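You operate a simulated robot arm through the tools that you are given. There is no shell and no other tool.

The job below is to be done with a simulated robot arm. You get a single attempt, and the scene is never put back.

Task
Swap the full grey sack in the holder for the blue one.
Fine: the grey sack stands on the green square; the grey ring ends down on the blue sack; the twisted sack stays. Set down upright: grey sack, blue sack. Where these are worked on the way, their far stop is far enough and under half their travel is too little: grey ring.

Only the result counts: the job must be done as asked and must still hold three seconds after the hand-in. Knocking over, shifting, dropping, spilling or breaking anything else fails it.

Robot
A 7-joint arm with a three-finger gripper, fixed in place. Base frame: the origin is on the floor under the middle of its stand, x ahead of it, y to its left, z up; the work surface is at about z = 460. Lengths are in mm, angles in degrees, forces in N, time in s.
It reaches about 1342 mm from its shoulder. Its first joint turns from -166.0 to 166.0 degrees. Payload 2.69 kg.
Tool frame: the origin (TCP) lies between the finger pads and is the grasp point; the fingertips stand 30 mm ahead of it; z points along the fingers, y is the line along which they close. The gripper opens to 128 mm; its body begins 117 mm behind the TCP.
Orientation is that of the tool frame in the base frame, as [roll, pitch, yaw] about the fixed x, y, z axes, in that order (R = Rz(yaw) Ry(pitch) Rx(roll)). With the fingers straight down and closing along the base's y, the tool's x points along the base's -x, its y along +y and its z along -z.

Tools
- The arm moves only by the tool send_rows. Its argument "rows" is a list of rows, each a list of 3 entries, a list of its own where there are three numbers: the shift along the tool's x, y, z in mm, then the turn, a rotation vector about the tool's x, y, z in degrees, then the closure, from 0 (fully open) to 1 (shut). In form: [[[x, y, z], [wx, wy, wz], grip], ...]. A call has 1 to 20 rows; each row is the pose to reach, as a shift and turn from the pose commanded when the call began, along the tool's axes at that moment. Each row takes 0.2 s and may step no farther than 50 mm and 8.6 degrees from the row before; otherwise, or with a gripper value out of range, the whole call is refused. A pose out of reach is approached as far as the arm can. The call stops where the force on the tool passes 40 N (or 10 N more than at its start, if that is more) or the arm is blocked; 0.2 s more then pass. Each finger travels about 127 mm/s and halts on what it meets, pressing with about 29 N; the grip force reading is that of the motor and also rises with nothing between the fingers. The clock runs only during rows and for 0.2 s after the last one: add rows that repeat a pose to give the fingers time. The reply holds the time, the measured pose of the TCP, the force on the tool along the base axes, the opening and the grip force, in the units named above and with some noise, with the torque about the TCP (base axes, N m) and any sound that the robot's microphone picked up, and new pictures: "show" is both (left out), scene, wrist or none.
- Cameras (640 x 400 px; columns grow to the right, rows downward): "scene" is fixed at [209.8, -660.8, 1314.8]; the picture's right is [0.95, -0.31, 0.00], its down [-0.11, -0.33, -0.94] and it looks along [0.29, 0.89, -0.35] (base axes); focal length 284 px, centre (320, 200). "wrist" rides on the gripper at [58, 54, -131] in the tool frame; the picture's right is [-0.68, 0.74, 0.00], its down [-0.62, -0.57, -0.55] and it looks along [-0.40, -0.37, 0.84] (tool axes); focal length 234 px, centre (320, 200). There is no depth. A picture from a camera that has moved, and an enlarged one, comes with that camera's place and axes in the base frame and with its lens. The place of the scene camera against the robot may be out by one fixed shift of up to 25 mm in any direction.
- lift_body(by): moves the trunk up (or, below 0, down) by that many mm; the arm rides with it, the base frame stays. It gives what a move gives, with no picture.
- close_up(camera, box): a new picture of the part [left, top, right, bottom] of that camera's present view, enlarged. No time passes.
- job_done(): hands the job in; it is judged then, once.

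Nothing tells you positions but the pictures and the camera data. Unless the task says otherwise, let go and move clear before handing in.

The tools are called after ">>>" as a command line: name --argument value ..., lists and objects as JSON in quotes. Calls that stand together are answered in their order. send_rows: Moves the arm, as the interface text tells. Its arguments: {"type":"object","properties":{"rows":{"type":"array","items":{"type":"array"}},"show":{"type":"string","enum":["both","scene","wrist","none"]}},"required":["rows"]} The other tools are called the same way: lift_body (by) moves the trunk up or down; close_up (camera, box) takes an enlarged picture of a part of a camera's view; job_done () hands the job in.

At the start:

```text
clock: 0.0
eef_pos: [224.0, 692.1, 1397.3]
tcp_rot: [-179.7, -0.1, -180.0]
ft_force: [-0.2, -0.2, 0.1]
torque: [0.0, -0.02, 0.02]
opening: 128.2
gripper_force: 0.1
trunk travel left (down, up): [-225.0, 125.0]
```

scene: 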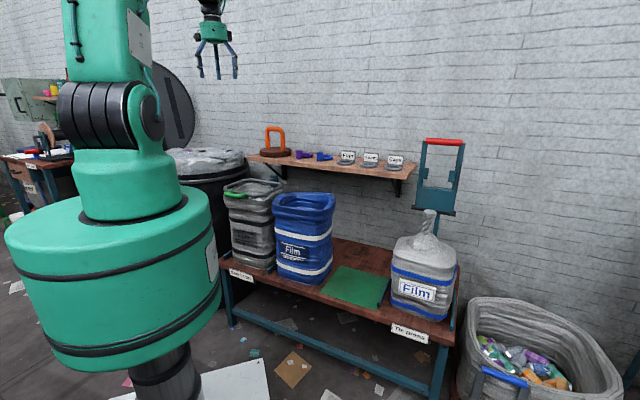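
wrist: 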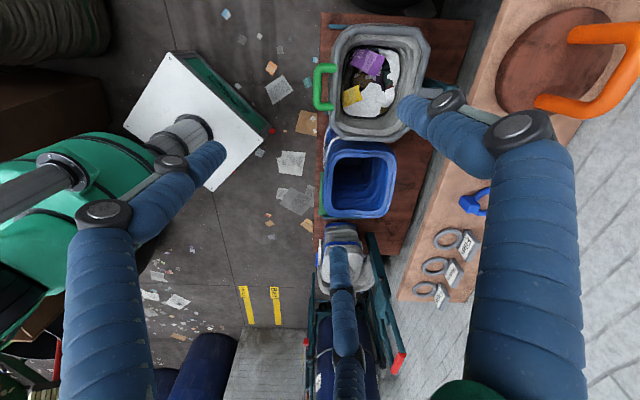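

I see a bench with a grey full sack in a holder (with a green-handled ring), an open blue sack, a green square and a twisted "Film" sack, plus a shelf above. I'll take enlarged pictures before moving.

>>> close_up --camera "scene" --box '[200, 100, 480, 360]'

>>> close_up --camera "scene" --box '[210, 160, 350, 300]'

>>> close_up --camera "wrist" --box '[290, 0, 510, 260]'

>>> close_up --camera "scene" --box '[370, 120, 480, 360]'

```text
1.54 times, centred on (340, 230) of scene
camera zoom: at [209.8, -660.8, 1314.8], right [0.95, -0.31, 0.0], down [-0.11, -0.33, -0.94], along [0.29, 0.89, -0.35], focal length 438 px, centre (289, 154)
```

zoom: 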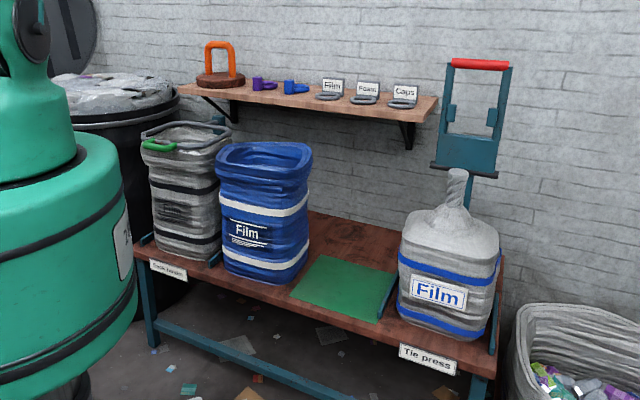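

```text
2.86 times, centred on (280, 230) of scene
camera zoom: at [209.8, -660.8, 1314.8], right [0.95, -0.31, 0.0], down [-0.11, -0.33, -0.94], along [0.29, 0.89, -0.35], focal length 812 px, centre (434, 114)
```

zoom: 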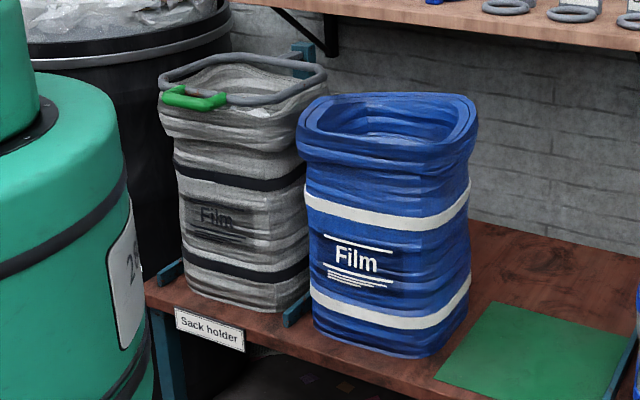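

```text
1.54 times, centred on (400, 130) of wrist
camera zoom: at [167.3, 743.9, 1528.3], right [0.68, 0.74, 0.0], down [0.62, -0.56, 0.55], along [0.4, -0.38, -0.83], focal length 360 px, centre (197, 308)
```

zoom: 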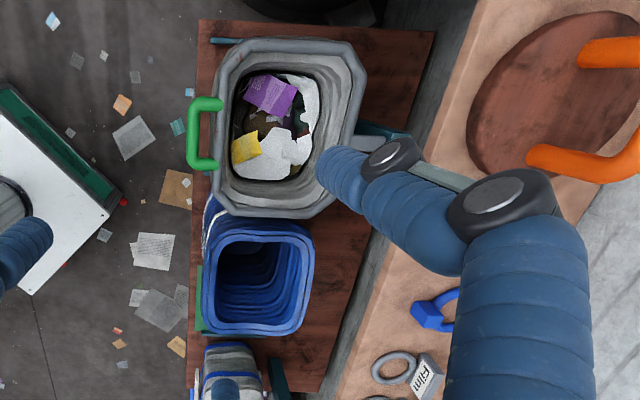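

```text
1.67 times, centred on (425, 240) of scene
camera zoom: at [209.8, -660.8, 1314.8], right [0.95, -0.31, 0.0], down [-0.11, -0.33, -0.94], along [0.29, 0.89, -0.35], focal length 474 px, centre (145, 133)
```

zoom: 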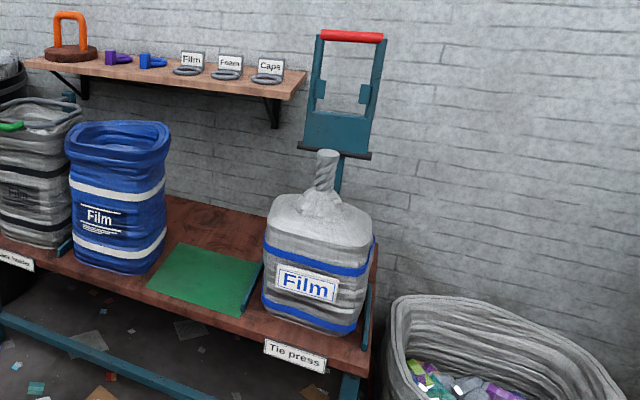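

The grey ring with the green handle sits on top of the grey sack and looks hinged at a post behind it. Next I want more detail of the ring, hinge, rims and shelf.

>>> close_up --camera "wrist" --box '[300, 0, 450, 94]'

>>> close_up --camera "wrist" --box '[300, 90, 460, 230]'

>>> close_up --camera "scene" --box '[215, 165, 295, 215]'

>>> close_up --camera "scene" --box '[215, 215, 345, 295]'

```text
4.26 times, centred on (375, 47) of wrist
camera zoom: at [167.3, 743.9, 1528.3], right [0.68, 0.74, 0.0], down [0.62, -0.56, 0.55], along [0.4, -0.38, -0.83], focal length 996 px, centre (86, 851)
```

zoom: 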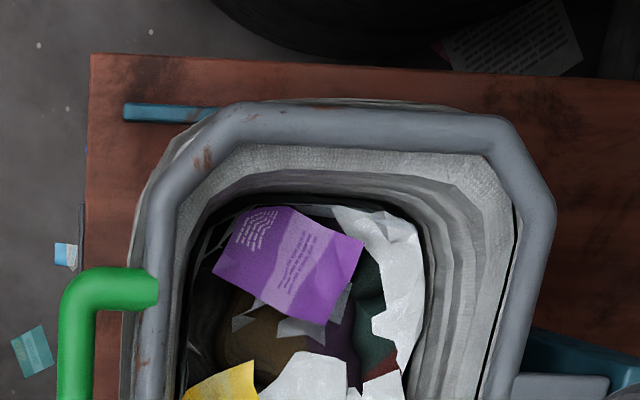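

```text
2.86 times, centred on (380, 160) of wrist
camera zoom: at [167.3, 743.9, 1528.3], right [0.68, 0.74, 0.0], down [0.62, -0.56, 0.55], along [0.4, -0.38, -0.83], focal length 669 px, centre (149, 314)
```

zoom: 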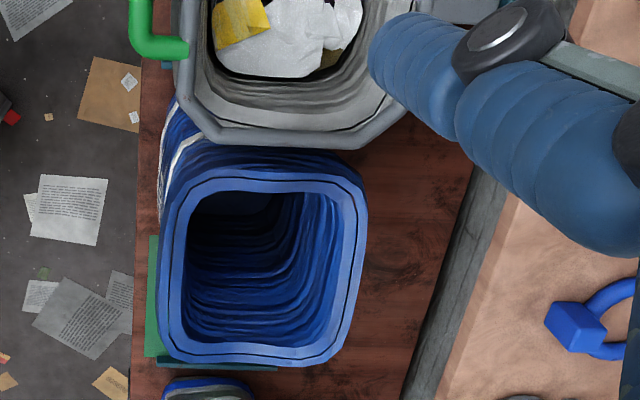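

```text
8.00 times, centred on (255, 190) of scene
camera zoom: at [209.8, -660.8, 1314.8], right [0.95, -0.31, 0.0], down [-0.11, -0.33, -0.94], along [0.29, 0.89, -0.35], focal length 2275 px, centre (840, 280)
```

zoom: 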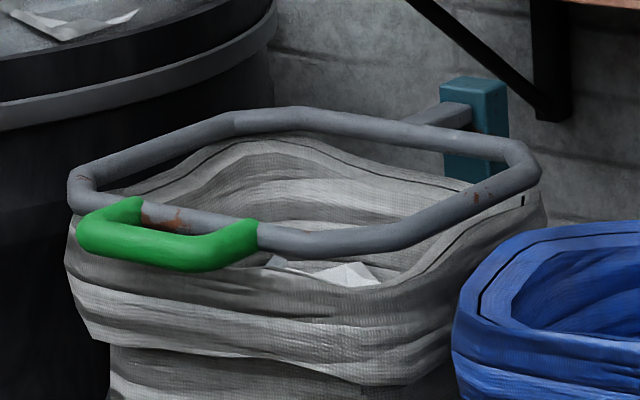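

```text
4.92 times, centred on (280, 255) of scene
camera zoom: at [209.8, -660.8, 1314.8], right [0.95, -0.31, 0.0], down [-0.11, -0.33, -0.94], along [0.29, 0.89, -0.35], focal length 1400 px, centre (517, -71)
```

zoom: 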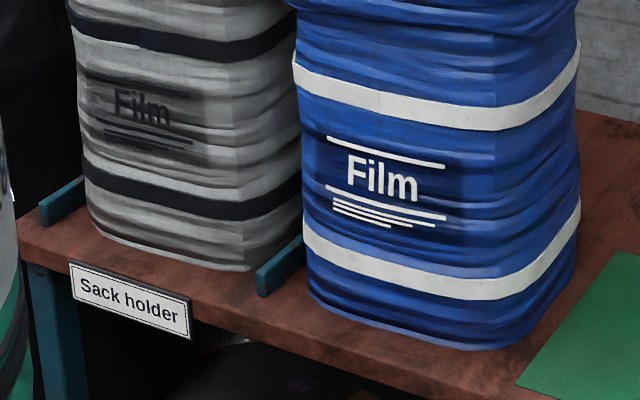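

I take the bench to run at 45° to the base, with the holder on the left, then the blue sack, then the green mat. Next I'll look at the gripper's finger layout, the tag items and the shelf.

>>> close_up --camera "scene" --box '[180, 0, 260, 90]'

>>> send_rows --rows '[[[0, 0, 0], [0, 0, 0], 1], [[0, 0, 0], [0, 0, 0], 1], [[0, 0, 0], [0, 0, 0], 1], [[0, 0, 0], [0, 0, 0], 1]]' --show "both"

>>> close_up --camera "scene" --box '[180, 0, 260, 90]'

```text
4.44 times, centred on (220, 45) of scene
camera zoom: at [209.8, -660.8, 1314.8], right [0.95, -0.31, 0.0], down [-0.11, -0.33, -0.94], along [0.29, 0.89, -0.35], focal length 1264 px, centre (764, 889)
```

zoom: 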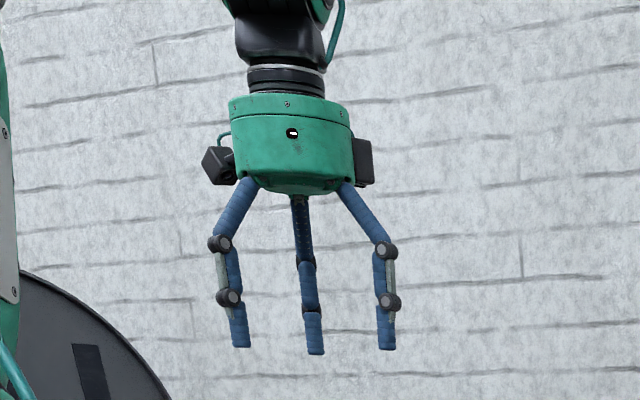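

```text
clock: 1.0
eef_pos: [227.0, 690.3, 1394.6]
tcp_rot: [-179.5, -0.1, -180.0]
ft_force: [0.5, -0.4, -1.5]
torque: [0.01, 0.0, -0.03]
opening: 2.2
gripper_force: 29.2
trunk travel left (down, up): [-225.0, 125.0]
camera wrist: at [168.0, 744.2, 1525.4], right [0.68, 0.74, -0.01], down [0.62, -0.56, 0.55], along [0.4, -0.38, -0.83], focal length 234 px, centre (320, 200)
```

scene: 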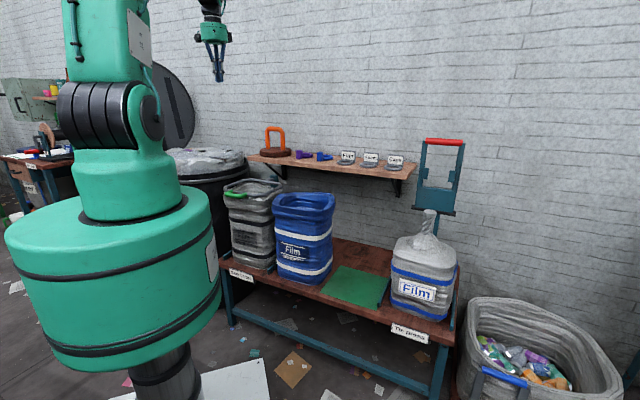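
wrist: 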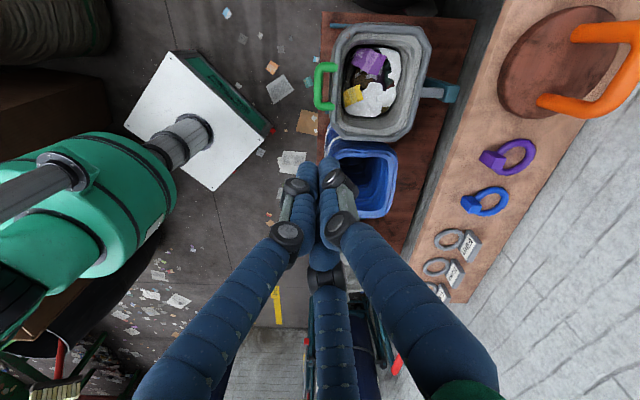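

```text
4.44 times, centred on (220, 45) of scene
camera zoom: at [209.8, -660.8, 1314.8], right [0.95, -0.31, 0.0], down [-0.11, -0.33, -0.94], along [0.29, 0.89, -0.35], focal length 1264 px, centre (764, 889)
```

zoom: 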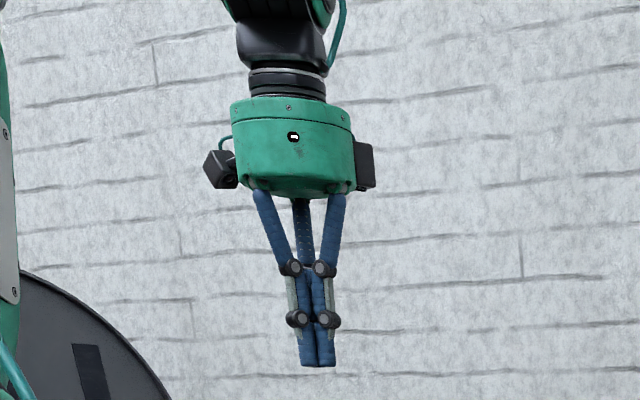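

The gripper is a three-jaw type: one finger on +y and two at ±30° on -y. The hand already hangs almost over the green handle, so I'll turn the tool 45° to line up with the bench and come down for a better look.

>>> send_rows --rows '[[[0, 0, 40], [0, 0, 7.5], 0.6], [[0, 0, 85], [0, 0, 15], 0.6], [[0, 0, 130], [0, 0, 22.5], 0.6], [[0, 0, 175], [0, 0, 30], 0.6], [[0, 0, 220], [0, 0, 37.5], 0.6], [[0, 0, 265], [0, 0, 45], 0.6], [[0, 0, 300], [0, 0, 45], 0.6], [[0, 0, 300], [0, 0, 45], 0.6]]' --show "both"

```text
clock: 2.8
eef_pos: [225.0, 691.6, 1096.2]
tcp_rot: [-179.7, 0.1, 134.9]
ft_force: [-0.8, -0.8, 0.2]
torque: [-0.01, 0.01, -0.01]
opening: 51.2
gripper_force: 0.1
trunk travel left (down, up): [-225.0, 125.0]
camera wrist: at [222.7, 768.0, 1228.2], right [1.0, 0.04, 0.0], down [0.04, -0.83, 0.55], along [0.02, -0.55, -0.83], focal length 234 px, centre (320, 200)
```

scene: 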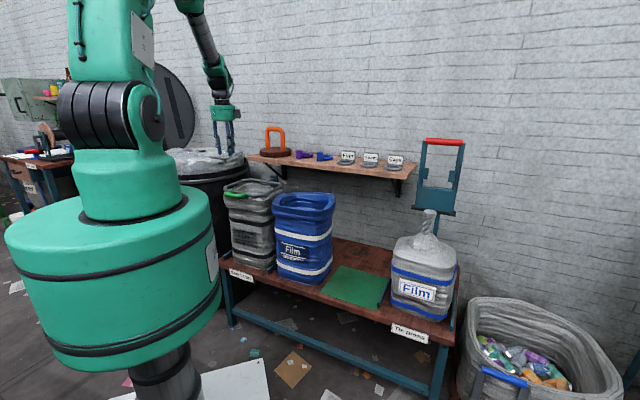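
wrist: 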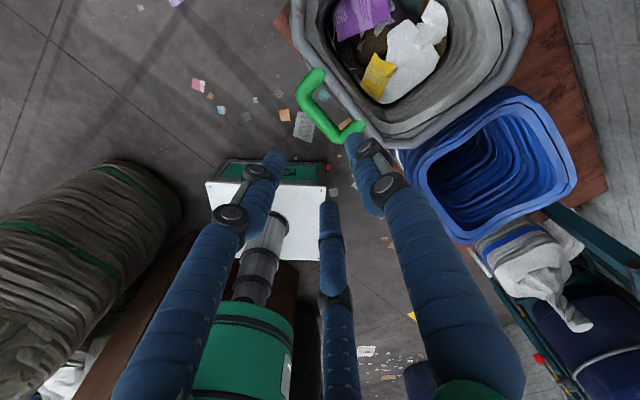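

>>> close_up --camera "wrist" --box '[270, 40, 430, 140]'

>>> close_up --camera "wrist" --box '[280, 0, 610, 250]'

```text
4.00 times, centred on (350, 90) of wrist
camera zoom: at [222.7, 768.0, 1228.2], right [1.0, 0.04, 0.0], down [0.04, -0.83, 0.55], along [0.02, -0.55, -0.83], focal length 937 px, centre (200, 640)
```

zoom: 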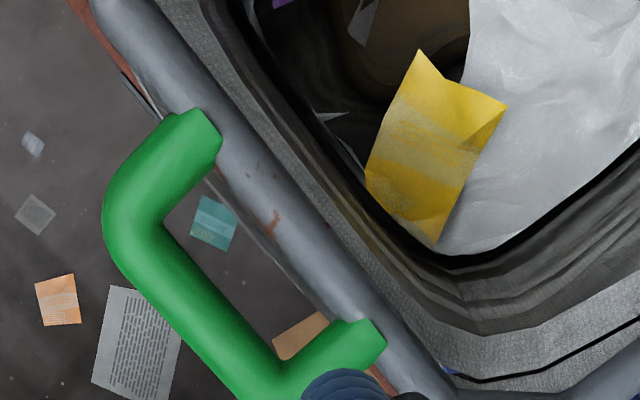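

```text
1.60 times, centred on (445, 125) of wrist
camera zoom: at [222.7, 768.0, 1228.2], right [1.0, 0.04, 0.0], down [0.04, -0.83, 0.55], along [0.02, -0.55, -0.83], focal length 375 px, centre (120, 320)
```

zoom: 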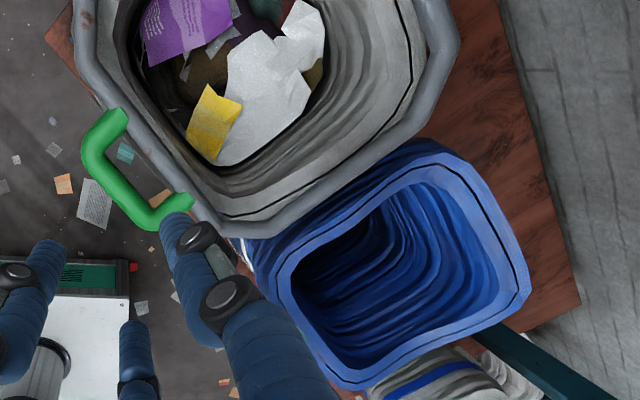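

The handle bar measures about p −360…−274, q≈637, z≈835, a 22 mm tube about 49 mm ahead of the ring tube. I'll line up above it and descend part way to check again.

>>> send_rows --rows '[[[-6, -10, 45], [0, 0, 0], 0.6], [[-12.5, -19.8, 90], [0, 0, 0], 0.6], [[-12.5, -19.8, 136], [0, 0, 0], 0.6], [[-12.5, -19.8, 136], [0, 0, 0], 0.6]]' --show "wrist"

>>> close_up --camera "wrist" --box '[240, 50, 432, 170]'

>>> close_up --camera "scene" --box '[195, 110, 285, 210]'

```text
clock: 3.8
eef_pos: [224.1, 671.6, 960.6]
tcp_rot: [-179.7, 0.3, 135.0]
ft_force: [0.6, 1.1, -1.1]
torque: [-0.09, 0.0, -0.01]
opening: 51.4
gripper_force: 0.0
trunk travel left (down, up): [-225.0, 125.0]
camera wrist: at [222.2, 749.5, 1091.8], right [1.0, 0.04, 0.0], down [0.04, -0.83, 0.55], along [0.02, -0.55, -0.83], focal length 234 px, centre (320, 200)
```

wrist: 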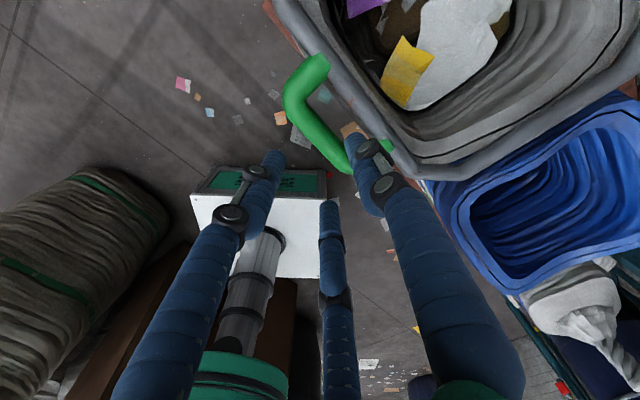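

```text
3.33 times, centred on (336, 110) of wrist
camera zoom: at [222.2, 749.5, 1091.8], right [1.0, 0.04, 0.0], down [0.04, -0.83, 0.55], along [0.02, -0.55, -0.83], focal length 781 px, centre (267, 500)
```

zoom: 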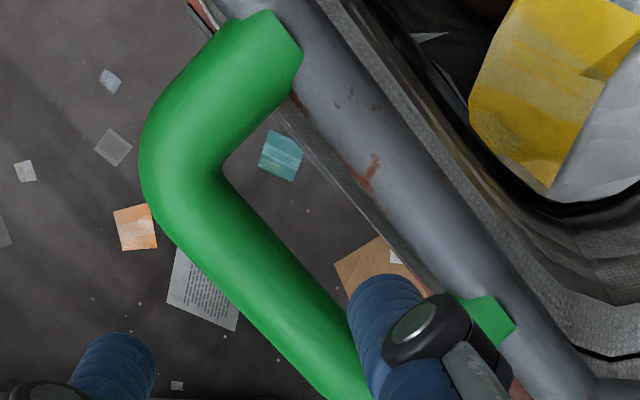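

```text
4.00 times, centred on (240, 160) of scene
camera zoom: at [209.8, -660.8, 1314.8], right [0.95, -0.31, 0.0], down [-0.11, -0.33, -0.94], along [0.29, 0.89, -0.35], focal length 1137 px, centre (640, 360)
```

zoom: 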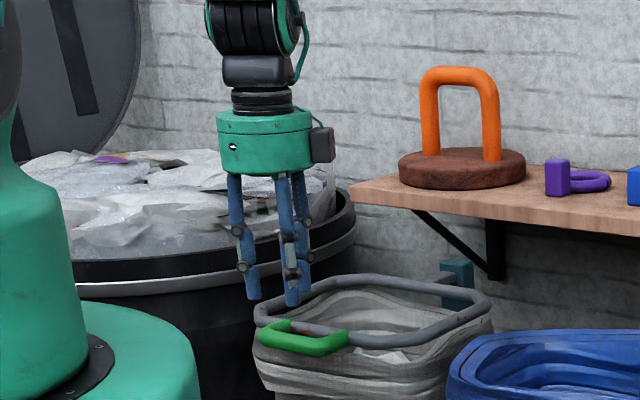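

>>> send_rows --rows '[[[0, 0, 30], [0, 0, 0], 0.6], [[0, 0, 30], [0, 0, 0], 0.6]]' --show "both"

>>> close_up --camera "scene" --box '[205, 145, 269, 205]'

>>> close_up --camera "wrist" --box '[240, 60, 432, 180]'

```text
clock: 4.4
eef_pos: [222.1, 671.8, 929.4]
tcp_rot: [-179.7, 0.2, 135.0]
ft_force: [-0.2, 0.6, -0.1]
torque: [-0.05, -0.01, 0.02]
opening: 51.1
gripper_force: 0.0
trunk travel left (down, up): [-225.0, 125.0]
camera wrist: at [220.0, 748.6, 1062.2], right [1.0, 0.04, 0.0], down [0.04, -0.83, 0.55], along [0.02, -0.55, -0.83], focal length 234 px, centre (320, 200)
```

scene: 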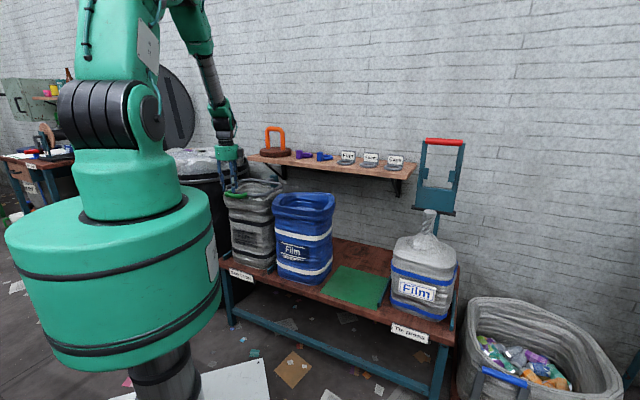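
wrist: 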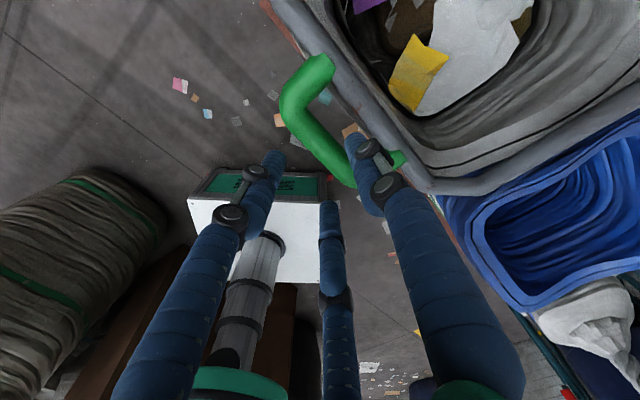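

```text
6.67 times, centred on (237, 175) of scene
camera zoom: at [209.8, -660.8, 1314.8], right [0.95, -0.31, 0.0], down [-0.11, -0.33, -0.94], along [0.29, 0.89, -0.35], focal length 1896 px, centre (873, 367)
```

zoom: 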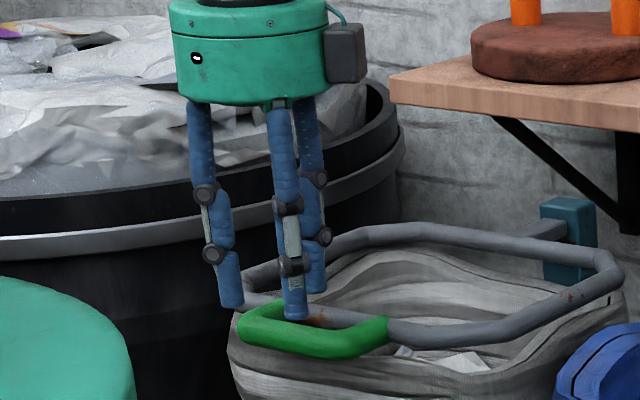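

```text
3.33 times, centred on (336, 120) of wrist
camera zoom: at [220.0, 748.6, 1062.2], right [1.0, 0.04, 0.0], down [0.04, -0.83, 0.55], along [0.02, -0.55, -0.83], focal length 781 px, centre (267, 467)
```

zoom: 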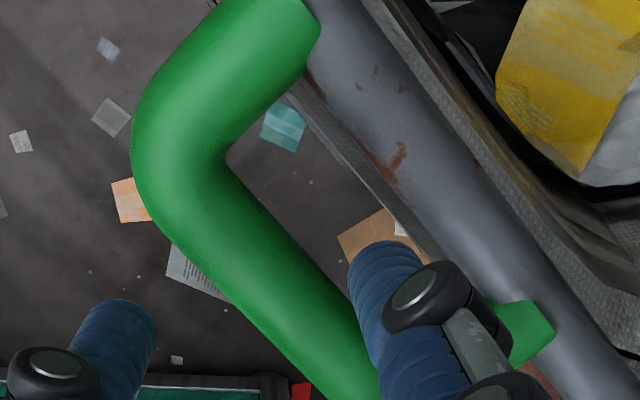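

The fingers straddle the bar, with slightly less clearance to the ring tube. I'll shift 2 mm forward and lower so the bar sits between the tips.

>>> send_rows --rows '[[[0, -2, 10], [0, 0, 0], 0.61], [[0, -2, 20], [0, 0, 0], 0.61], [[0, -2, 30], [0, 0, 0], 0.61], [[0, -2, 38], [0, 0, 0], 0.61], [[0, -2, 46], [0, 0, 0], 0.61], [[0, -2, 54], [0, 0, 0], 0.61]]' --show "both"

>>> close_up --camera "scene" --box '[205, 145, 269, 205]'

>>> close_up --camera "wrist" --box '[240, 60, 432, 180]'

```text
clock: 5.8
eef_pos: [220.2, 666.9, 877.3]
tcp_rot: [-179.9, 0.0, 135.0]
ft_force: [20.0, 30.0, 7.4]
torque: [0.11, -0.04, 0.16]
opening: 82.0
gripper_force: 17.7
trunk travel left (down, up): [-225.0, 125.0]
camera wrist: at [217.5, 744.9, 1009.1], right [1.0, 0.04, 0.0], down [0.04, -0.83, 0.55], along [0.02, -0.55, -0.83], focal length 234 px, centre (320, 200)
```

scene: 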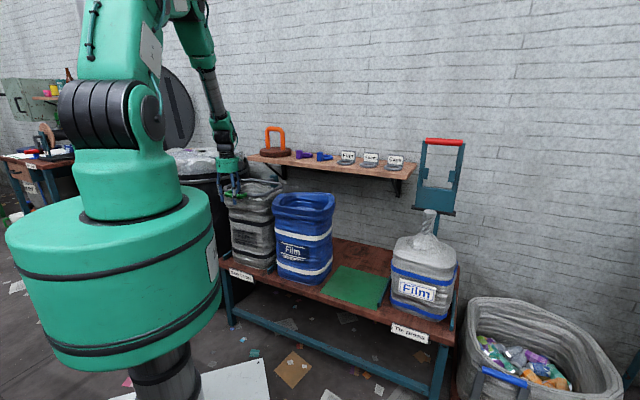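
wrist: 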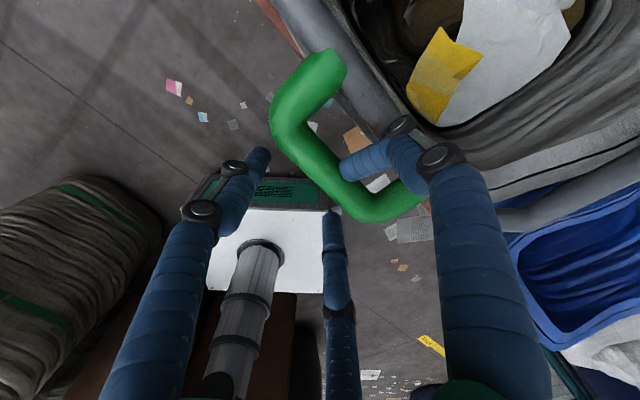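

```text
6.67 times, centred on (237, 175) of scene
camera zoom: at [209.8, -660.8, 1314.8], right [0.95, -0.31, 0.0], down [-0.11, -0.33, -0.94], along [0.29, 0.89, -0.35], focal length 1896 px, centre (873, 367)
```

zoom: 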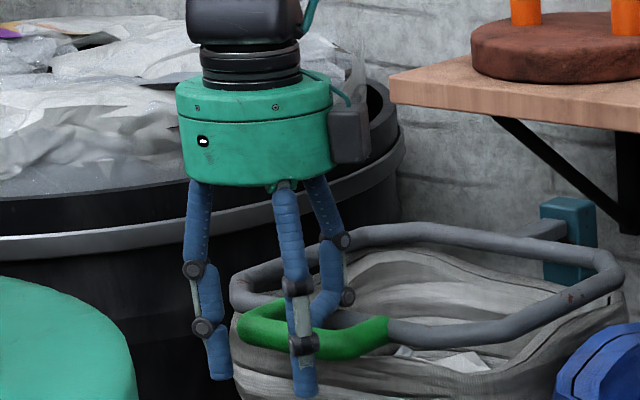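

```text
3.33 times, centred on (336, 120) of wrist
camera zoom: at [217.5, 744.9, 1009.1], right [1.0, 0.04, 0.0], down [0.04, -0.83, 0.55], along [0.02, -0.55, -0.83], focal length 781 px, centre (267, 467)
```

zoom: 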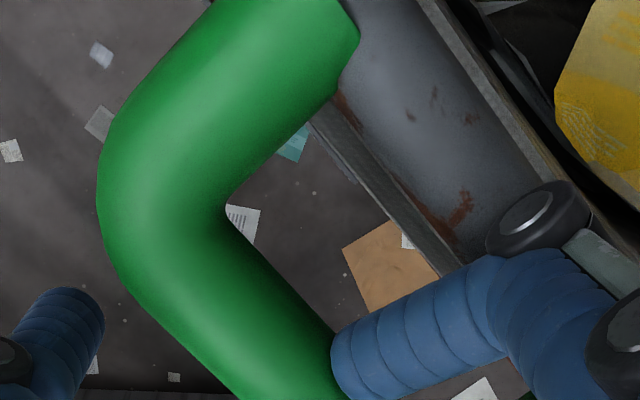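

The rear finger landed on the ring tube and got deflected. I'll back straight up and re-measure.

>>> send_rows --rows '[[[0, 0, -10], [0, 0, 0], 0.61], [[0, 0, -25], [0, 0, 0], 0.61], [[0, 0, -40], [0, 0, 0], 0.61], [[0, 0, -54], [0, 0, 0], 0.61], [[0, 0, -54], [0, 0, 0], 0.61]]' --show "both"

>>> close_up --camera "scene" --box '[205, 145, 269, 205]'

>>> close_up --camera "wrist" --box '[240, 60, 432, 180]'

```text
clock: 7.0
eef_pos: [215.9, 665.2, 929.9]
tcp_rot: [-179.7, 0.2, 135.1]
ft_force: [-0.2, 0.8, 0.2]
torque: [0.01, 0.0, 0.04]
opening: 50.2
gripper_force: 0.1
trunk travel left (down, up): [-225.0, 125.0]
camera wrist: at [213.8, 742.7, 1061.2], right [1.0, 0.04, 0.0], down [0.04, -0.83, 0.55], along [0.02, -0.55, -0.83], focal length 234 px, centre (320, 200)
```

scene: 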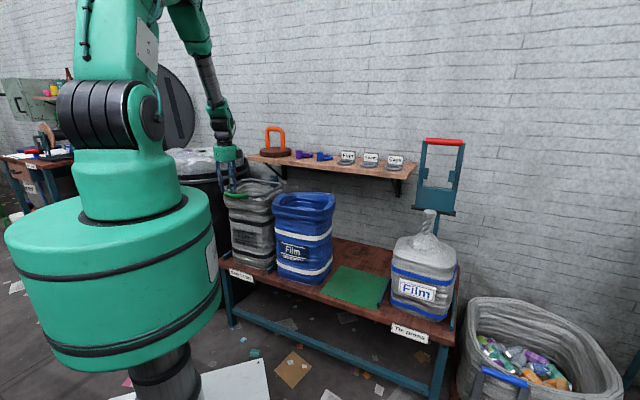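
wrist: 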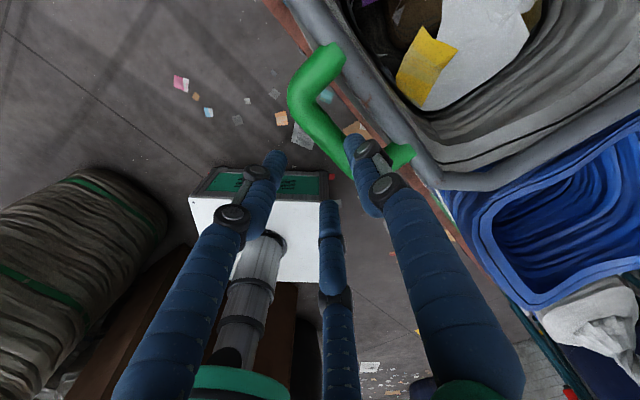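

```text
6.67 times, centred on (237, 175) of scene
camera zoom: at [209.8, -660.8, 1314.8], right [0.95, -0.31, 0.0], down [-0.11, -0.33, -0.94], along [0.29, 0.89, -0.35], focal length 1896 px, centre (873, 367)
```

zoom: 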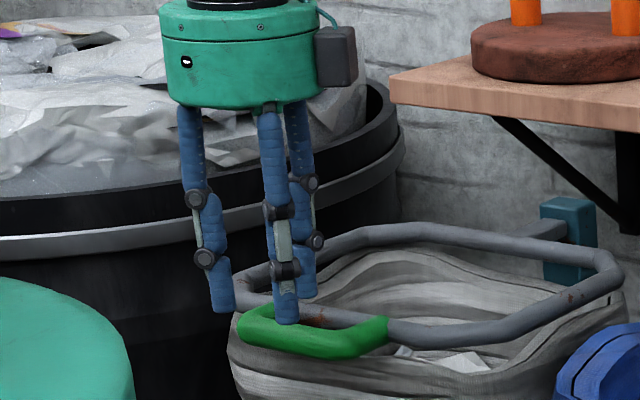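

```text
3.33 times, centred on (336, 120) of wrist
camera zoom: at [213.8, 742.7, 1061.2], right [1.0, 0.04, 0.0], down [0.04, -0.83, 0.55], along [0.02, -0.55, -0.83], focal length 781 px, centre (267, 467)
```

zoom: 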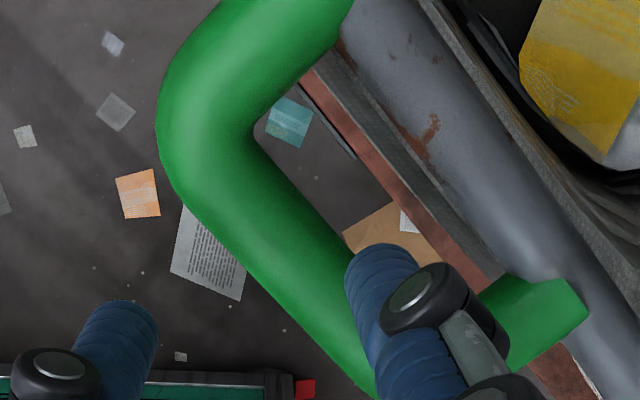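

Coming straight down leaves too little room, so I'll tilt the tool 45°, fingers pointing down and toward the wall. That way two fingers go under the handle bar and one goes over it.

>>> send_rows --rows '[[[3, -10, -30], [-7.5, 0, 0], 0.53], [[3, -25, -35], [-15, 0, 0], 0.53], [[3, -40, -35], [-22.5, 0, 0], 0.53], [[3, -54, -30], [-30, 0, 0], 0.53], [[3, -54, -15], [-37.5, 0, 0], 0.53], [[3, -54, 0], [-45, 0, 0], 0.53], [[3, -54, 0], [-45, 0, 0], 0.53]]' --show "both"

>>> close_up --camera "scene" --box '[190, 130, 270, 210]'

```text
clock: 8.6
eef_pos: [182.7, 618.9, 950.4]
tcp_rot: [151.5, 0.8, 134.6]
ft_force: [0.4, -0.4, -0.2]
torque: [0.04, 0.0, 0.0]
opening: 60.5
gripper_force: 0.1
out of reach, approached as far as the arm can: row 5, 6, 7
trunk travel left (down, up): [-225.0, 125.0]
camera wrist: at [131.0, 648.9, 1091.4], right [0.93, -0.03, 0.36], down [-0.11, -0.97, 0.22], along [0.34, -0.25, -0.91], focal length 234 px, centre (320, 200)
```

scene: 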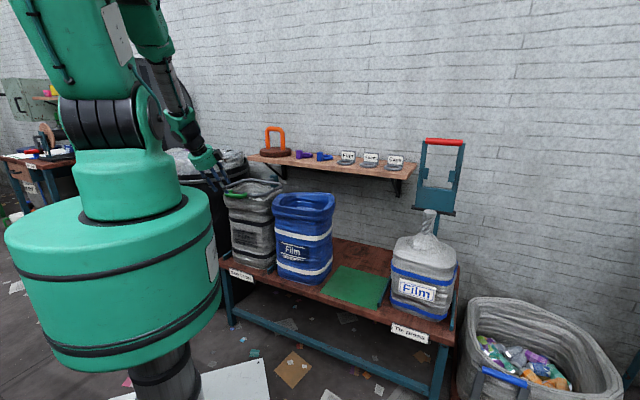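
wrist: 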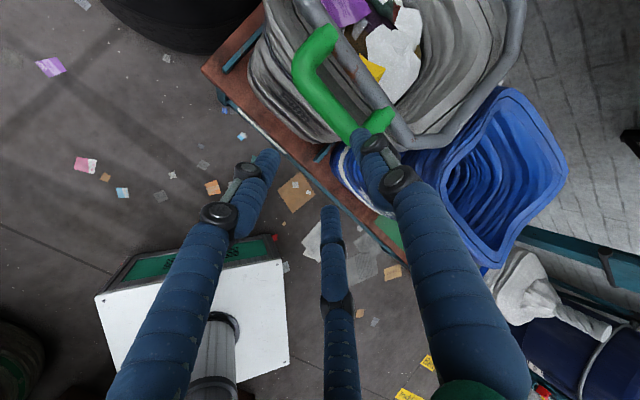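

```text
5.00 times, centred on (230, 170) of scene
camera zoom: at [209.8, -660.8, 1314.8], right [0.95, -0.31, 0.0], down [-0.11, -0.33, -0.94], along [0.29, 0.89, -0.35], focal length 1422 px, centre (770, 350)
```

zoom: 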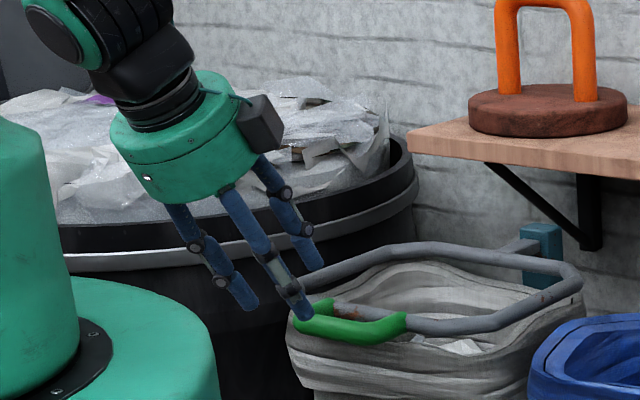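

Only 28° of tilt was reachable because the arm is folded too tight. Raising the trunk should give the shoulder more room, so I'll do that and then set the tilt.

>>> lift_body --by 120

```text
clock: 10.1
eef_pos: [183.6, 619.9, 1071.2]
tcp_rot: [151.3, 0.7, 134.4]
ft_force: [-0.6, -0.3, 1.2]
torque: [0.0, 0.01, 0.03]
opening: 60.3
gripper_force: 0.1
trunk travel left (down, up): [-345.0, 5.0]
```

>>> send_rows --rows '[[[0, 0, 0], [0, 0, 0], 0.53], [[0, 0, 0], [0, 0, 0], 0.53]]' --show "none"

```text
clock: 10.7
eef_pos: [182.9, 622.0, 1074.2]
tcp_rot: [151.3, 0.6, 134.5]
ft_force: [-0.9, -0.1, -0.1]
torque: [-0.02, -0.04, -0.02]
opening: 60.0
gripper_force: 0.2
trunk travel left (down, up): [-345.0, 5.0]
```

>>> send_rows --rows '[[[4, -16, 34], [-4.5, 0, 0], 0.53], [[8, -32, 68], [-9, 0, 0], 0.53], [[11.3, -48.5, 102], [-13.3, 0, 0], 0.53], [[11.3, -48.5, 102], [-13.3, 0, 0], 0.53]]' --show "wrist"

>>> close_up --camera "scene" --box '[190, 130, 270, 210]'

>>> close_up --camera "wrist" --box '[200, 0, 440, 150]'

```text
clock: 11.7
eef_pos: [225.3, 708.5, 1046.4]
tcp_rot: [147.4, 1.1, 137.4]
ft_force: [0.8, 1.6, -0.8]
torque: [-0.07, 0.02, -0.02]
opening: 60.1
gripper_force: 0.1
out of reach, approached as far as the arm can: row 1, 2, 3, 4
trunk travel left (down, up): [-345.0, 5.0]
camera wrist: at [164.8, 729.2, 1186.0], right [0.91, 0.0, 0.41], down [-0.07, -0.98, 0.17], along [0.4, -0.18, -0.9], focal length 234 px, centre (320, 200)
```

wrist: 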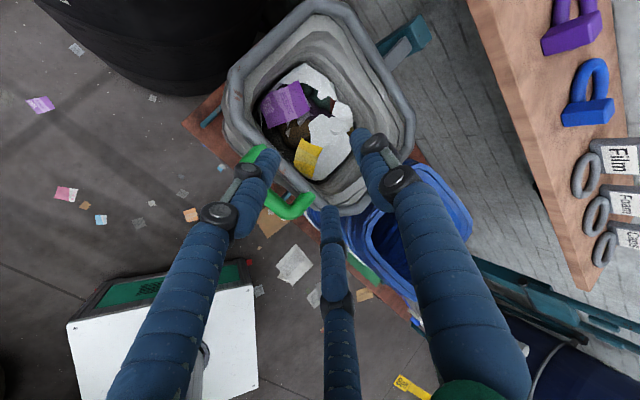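

```text
5.00 times, centred on (230, 170) of scene
camera zoom: at [209.8, -660.8, 1314.8], right [0.95, -0.31, 0.0], down [-0.11, -0.33, -0.94], along [0.29, 0.89, -0.35], focal length 1422 px, centre (770, 350)
```

zoom: 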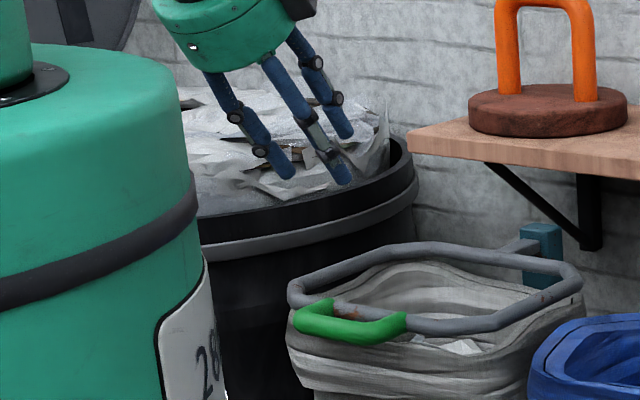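

```text
2.67 times, centred on (320, 75) of wrist
camera zoom: at [164.8, 729.2, 1186.0], right [0.91, 0.0, 0.41], down [-0.07, -0.98, 0.17], along [0.4, -0.18, -0.9], focal length 624 px, centre (320, 533)
```

zoom: 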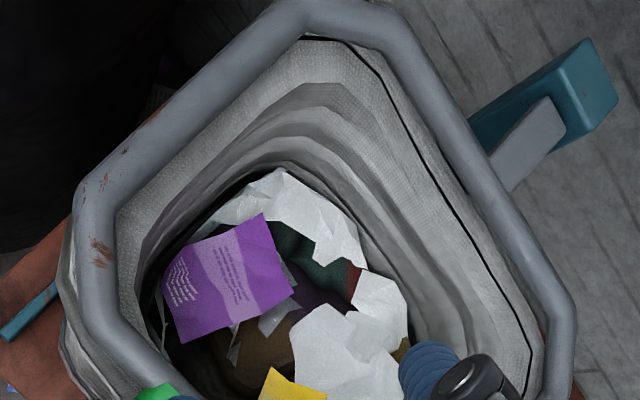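

More trunk height makes the forward tilt harder, so the wrist bend is the limit. I'll raise the hand first and then lower the trunk so the forearm comes in flatter.

>>> send_rows --rows '[[[0, 20, -42], [2, 0, 0], 0.53], [[0, 40, -84], [4, 0, 0], 0.53], [[0, 62, -126], [6, 0, 0], 0.53], [[0, 84, -168], [8, 0, 0], 0.53], [[0, 106, -208], [10, 0, 0], 0.53], [[0, 106, -208], [10, 0, 0], 0.53]]' --show "none"

```text
clock: 13.1
eef_pos: [204.1, 688.2, 1281.7]
tcp_rot: [157.4, 1.2, 137.4]
ft_force: [-0.7, 0.2, -0.2]
torque: [-0.02, 0.02, 0.0]
opening: 60.4
gripper_force: 0.0
trunk travel left (down, up): [-345.0, 5.0]
```

>>> lift_body --by -290

```text
clock: 16.0
eef_pos: [203.3, 688.1, 992.1]
tcp_rot: [157.4, 1.1, 137.4]
ft_force: [-1.2, 0.6, 0.1]
torque: [0.01, -0.03, -0.02]
opening: 60.2
gripper_force: 0.0
trunk travel left (down, up): [-55.0, 295.0]
```

>>> send_rows --rows '[[[-5, -17, 5], [-5, -0.2, 0.5], 0.53], [[-10, -34, 9], [-10, -0.4, 1.1], 0.53], [[-15, -50, 13], [-15, -0.7, 1.7], 0.53], [[-19, -67, 17.7], [-19.4, -0.9, 2.2], 0.53], [[-19, -67, 17.7], [-19.4, -0.9, 2.2], 0.53]]' --show "both"

>>> close_up --camera "scene" --box '[190, 130, 270, 210]'

```text
clock: 17.2
eef_pos: [199.9, 634.4, 964.2]
tcp_rot: [138.8, 0.8, 134.4]
ft_force: [0.4, -0.1, -0.2]
torque: [-0.01, -0.02, 0.02]
opening: 60.2
gripper_force: 0.1
out of reach, approached as far as the arm can: row 4, 5
trunk travel left (down, up): [-55.0, 295.0]
camera wrist: at [125.7, 643.3, 1098.9], right [0.87, -0.09, 0.49], down [-0.13, -0.99, 0.05], along [0.48, -0.11, -0.87], focal length 234 px, centre (320, 200)
```

scene: 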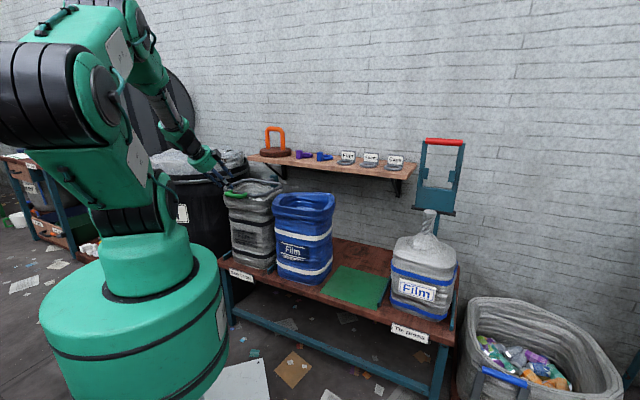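
wrist: 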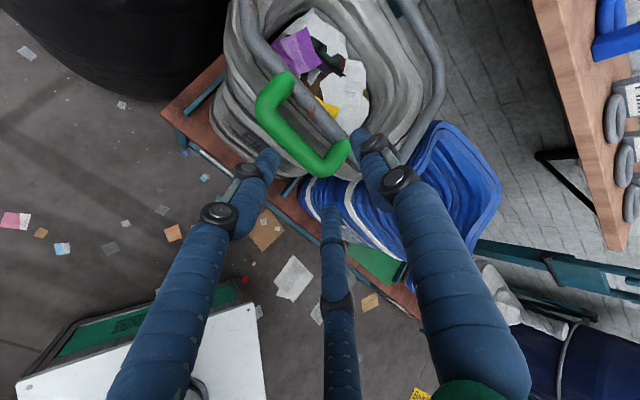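

```text
5.00 times, centred on (230, 170) of scene
camera zoom: at [209.8, -660.8, 1314.8], right [0.95, -0.31, 0.0], down [-0.11, -0.33, -0.94], along [0.29, 0.89, -0.35], focal length 1422 px, centre (770, 350)
```

zoom: 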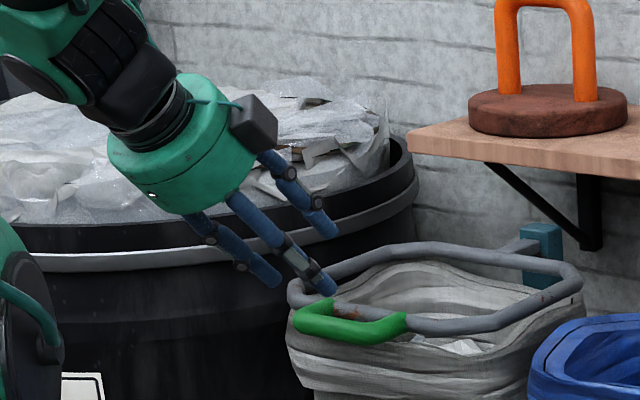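

>>> close_up --camera "wrist" --box '[220, 50, 412, 170]'

```text
3.33 times, centred on (316, 110) of wrist
camera zoom: at [125.7, 643.3, 1098.9], right [0.87, -0.09, 0.49], down [-0.13, -0.99, 0.05], along [0.48, -0.11, -0.87], focal length 781 px, centre (333, 500)
```

zoom: 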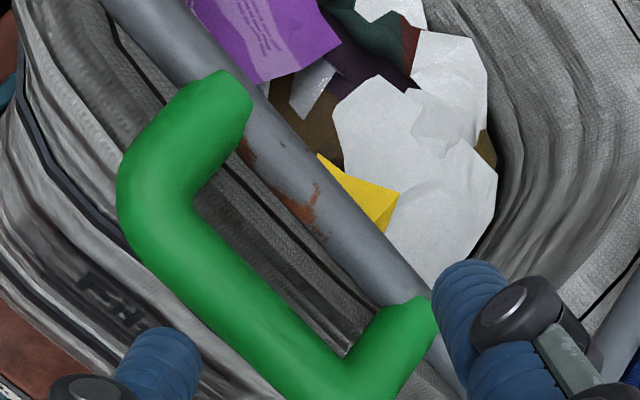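

Tilt is now 41°. The bar is about (18, −17, 105) from the TCP in tool axes. I'll align and close most of that distance, then check.

>>> send_rows --rows '[[[6, -8, 17], [0, 0, 0], 0.53], [[12, -16, 34], [0, 0, 0], 0.53], [[18, -25, 50], [0, 0, 0], 0.53], [[18, -25, 50], [0, 0, 0], 0.53]]' --show "wrist"

>>> close_up --camera "scene" --box '[205, 145, 269, 205]'

>>> close_up --camera "wrist" --box '[220, 70, 412, 190]'

```text
clock: 18.2
eef_pos: [199.3, 664.7, 928.4]
tcp_rot: [140.2, 1.2, 135.9]
ft_force: [-0.1, -1.0, -0.2]
torque: [0.02, 0.0, 0.01]
opening: 60.3
gripper_force: 0.1
out of reach, approached as far as the arm can: row 1, 2, 3, 4
trunk travel left (down, up): [-55.0, 295.0]
camera wrist: at [126.6, 674.5, 1064.3], right [0.87, -0.06, 0.49], down [-0.11, -0.99, 0.07], along [0.48, -0.12, -0.87], focal length 234 px, centre (320, 200)
```

wrist: 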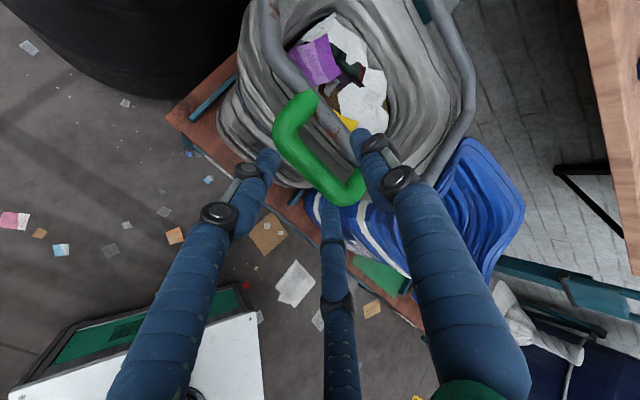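

```text
6.67 times, centred on (237, 175) of scene
camera zoom: at [209.8, -660.8, 1314.8], right [0.95, -0.31, 0.0], down [-0.11, -0.33, -0.94], along [0.29, 0.89, -0.35], focal length 1896 px, centre (873, 367)
```

zoom: 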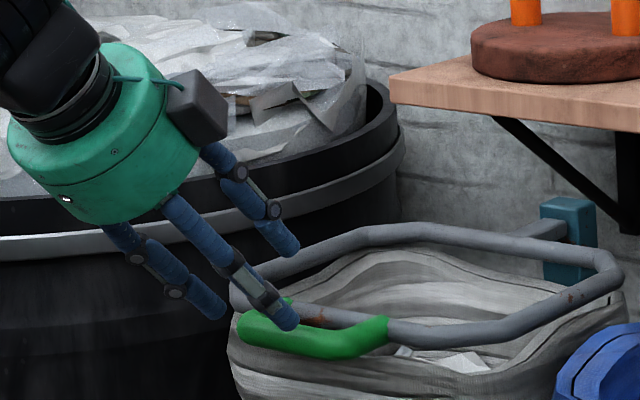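

```text
3.33 times, centred on (316, 130) of wrist
camera zoom: at [126.6, 674.5, 1064.3], right [0.87, -0.06, 0.49], down [-0.11, -0.99, 0.07], along [0.48, -0.12, -0.87], focal length 781 px, centre (333, 433)
```

zoom: 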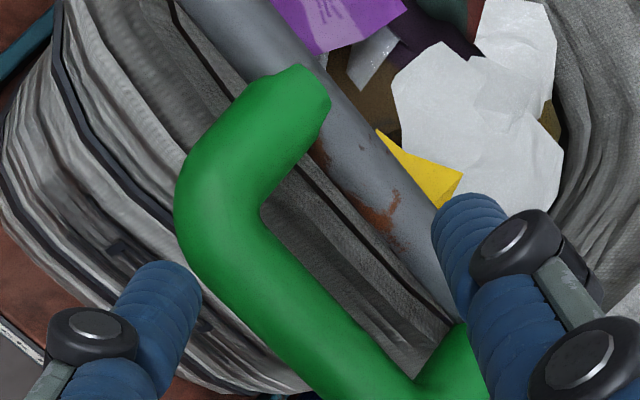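

>>> send_rows --rows '[[[-5, -6, 2], [3.5, 0, 0.4], 0.53], [[-9, -11, 3.8], [6.8, -0.5, 0.7], 0.53], [[-9, -11, 3.8], [6.8, -0.5, 0.7], 0.53]]' --show "wrist"

>>> close_up --camera "wrist" --box '[220, 70, 412, 190]'

>>> close_up --camera "scene" --box '[205, 145, 269, 205]'

```text
clock: 19.0
eef_pos: [202.2, 656.0, 925.6]
tcp_rot: [144.8, 0.6, 134.2]
ft_force: [0.7, 0.7, 0.2]
torque: [-0.02, 0.0, -0.02]
opening: 60.1
gripper_force: 0.1
trunk travel left (down, up): [-55.0, 295.0]
camera wrist: at [137.8, 674.6, 1063.2], right [0.9, -0.06, 0.43], down [-0.13, -0.98, 0.13], along [0.42, -0.17, -0.89], focal length 234 px, centre (320, 200)
```

wrist: 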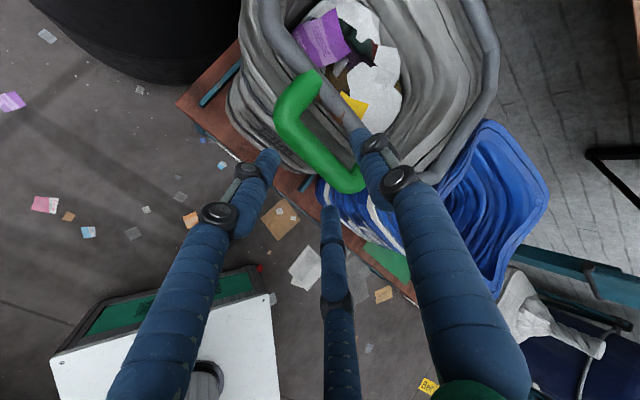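

```text
3.33 times, centred on (316, 130) of wrist
camera zoom: at [137.8, 674.6, 1063.2], right [0.9, -0.06, 0.43], down [-0.13, -0.98, 0.13], along [0.42, -0.17, -0.89], focal length 781 px, centre (333, 433)
```

zoom: 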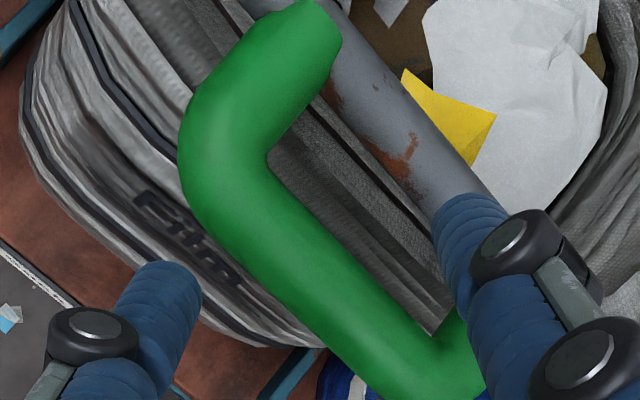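

```text
6.67 times, centred on (237, 175) of scene
camera zoom: at [209.8, -660.8, 1314.8], right [0.95, -0.31, 0.0], down [-0.11, -0.33, -0.94], along [0.29, 0.89, -0.35], focal length 1896 px, centre (873, 367)
```

zoom: 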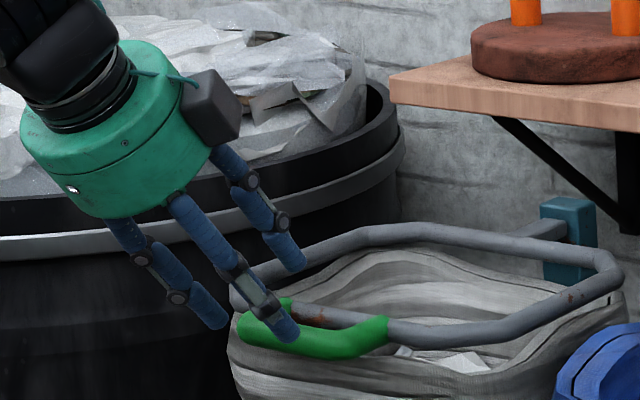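

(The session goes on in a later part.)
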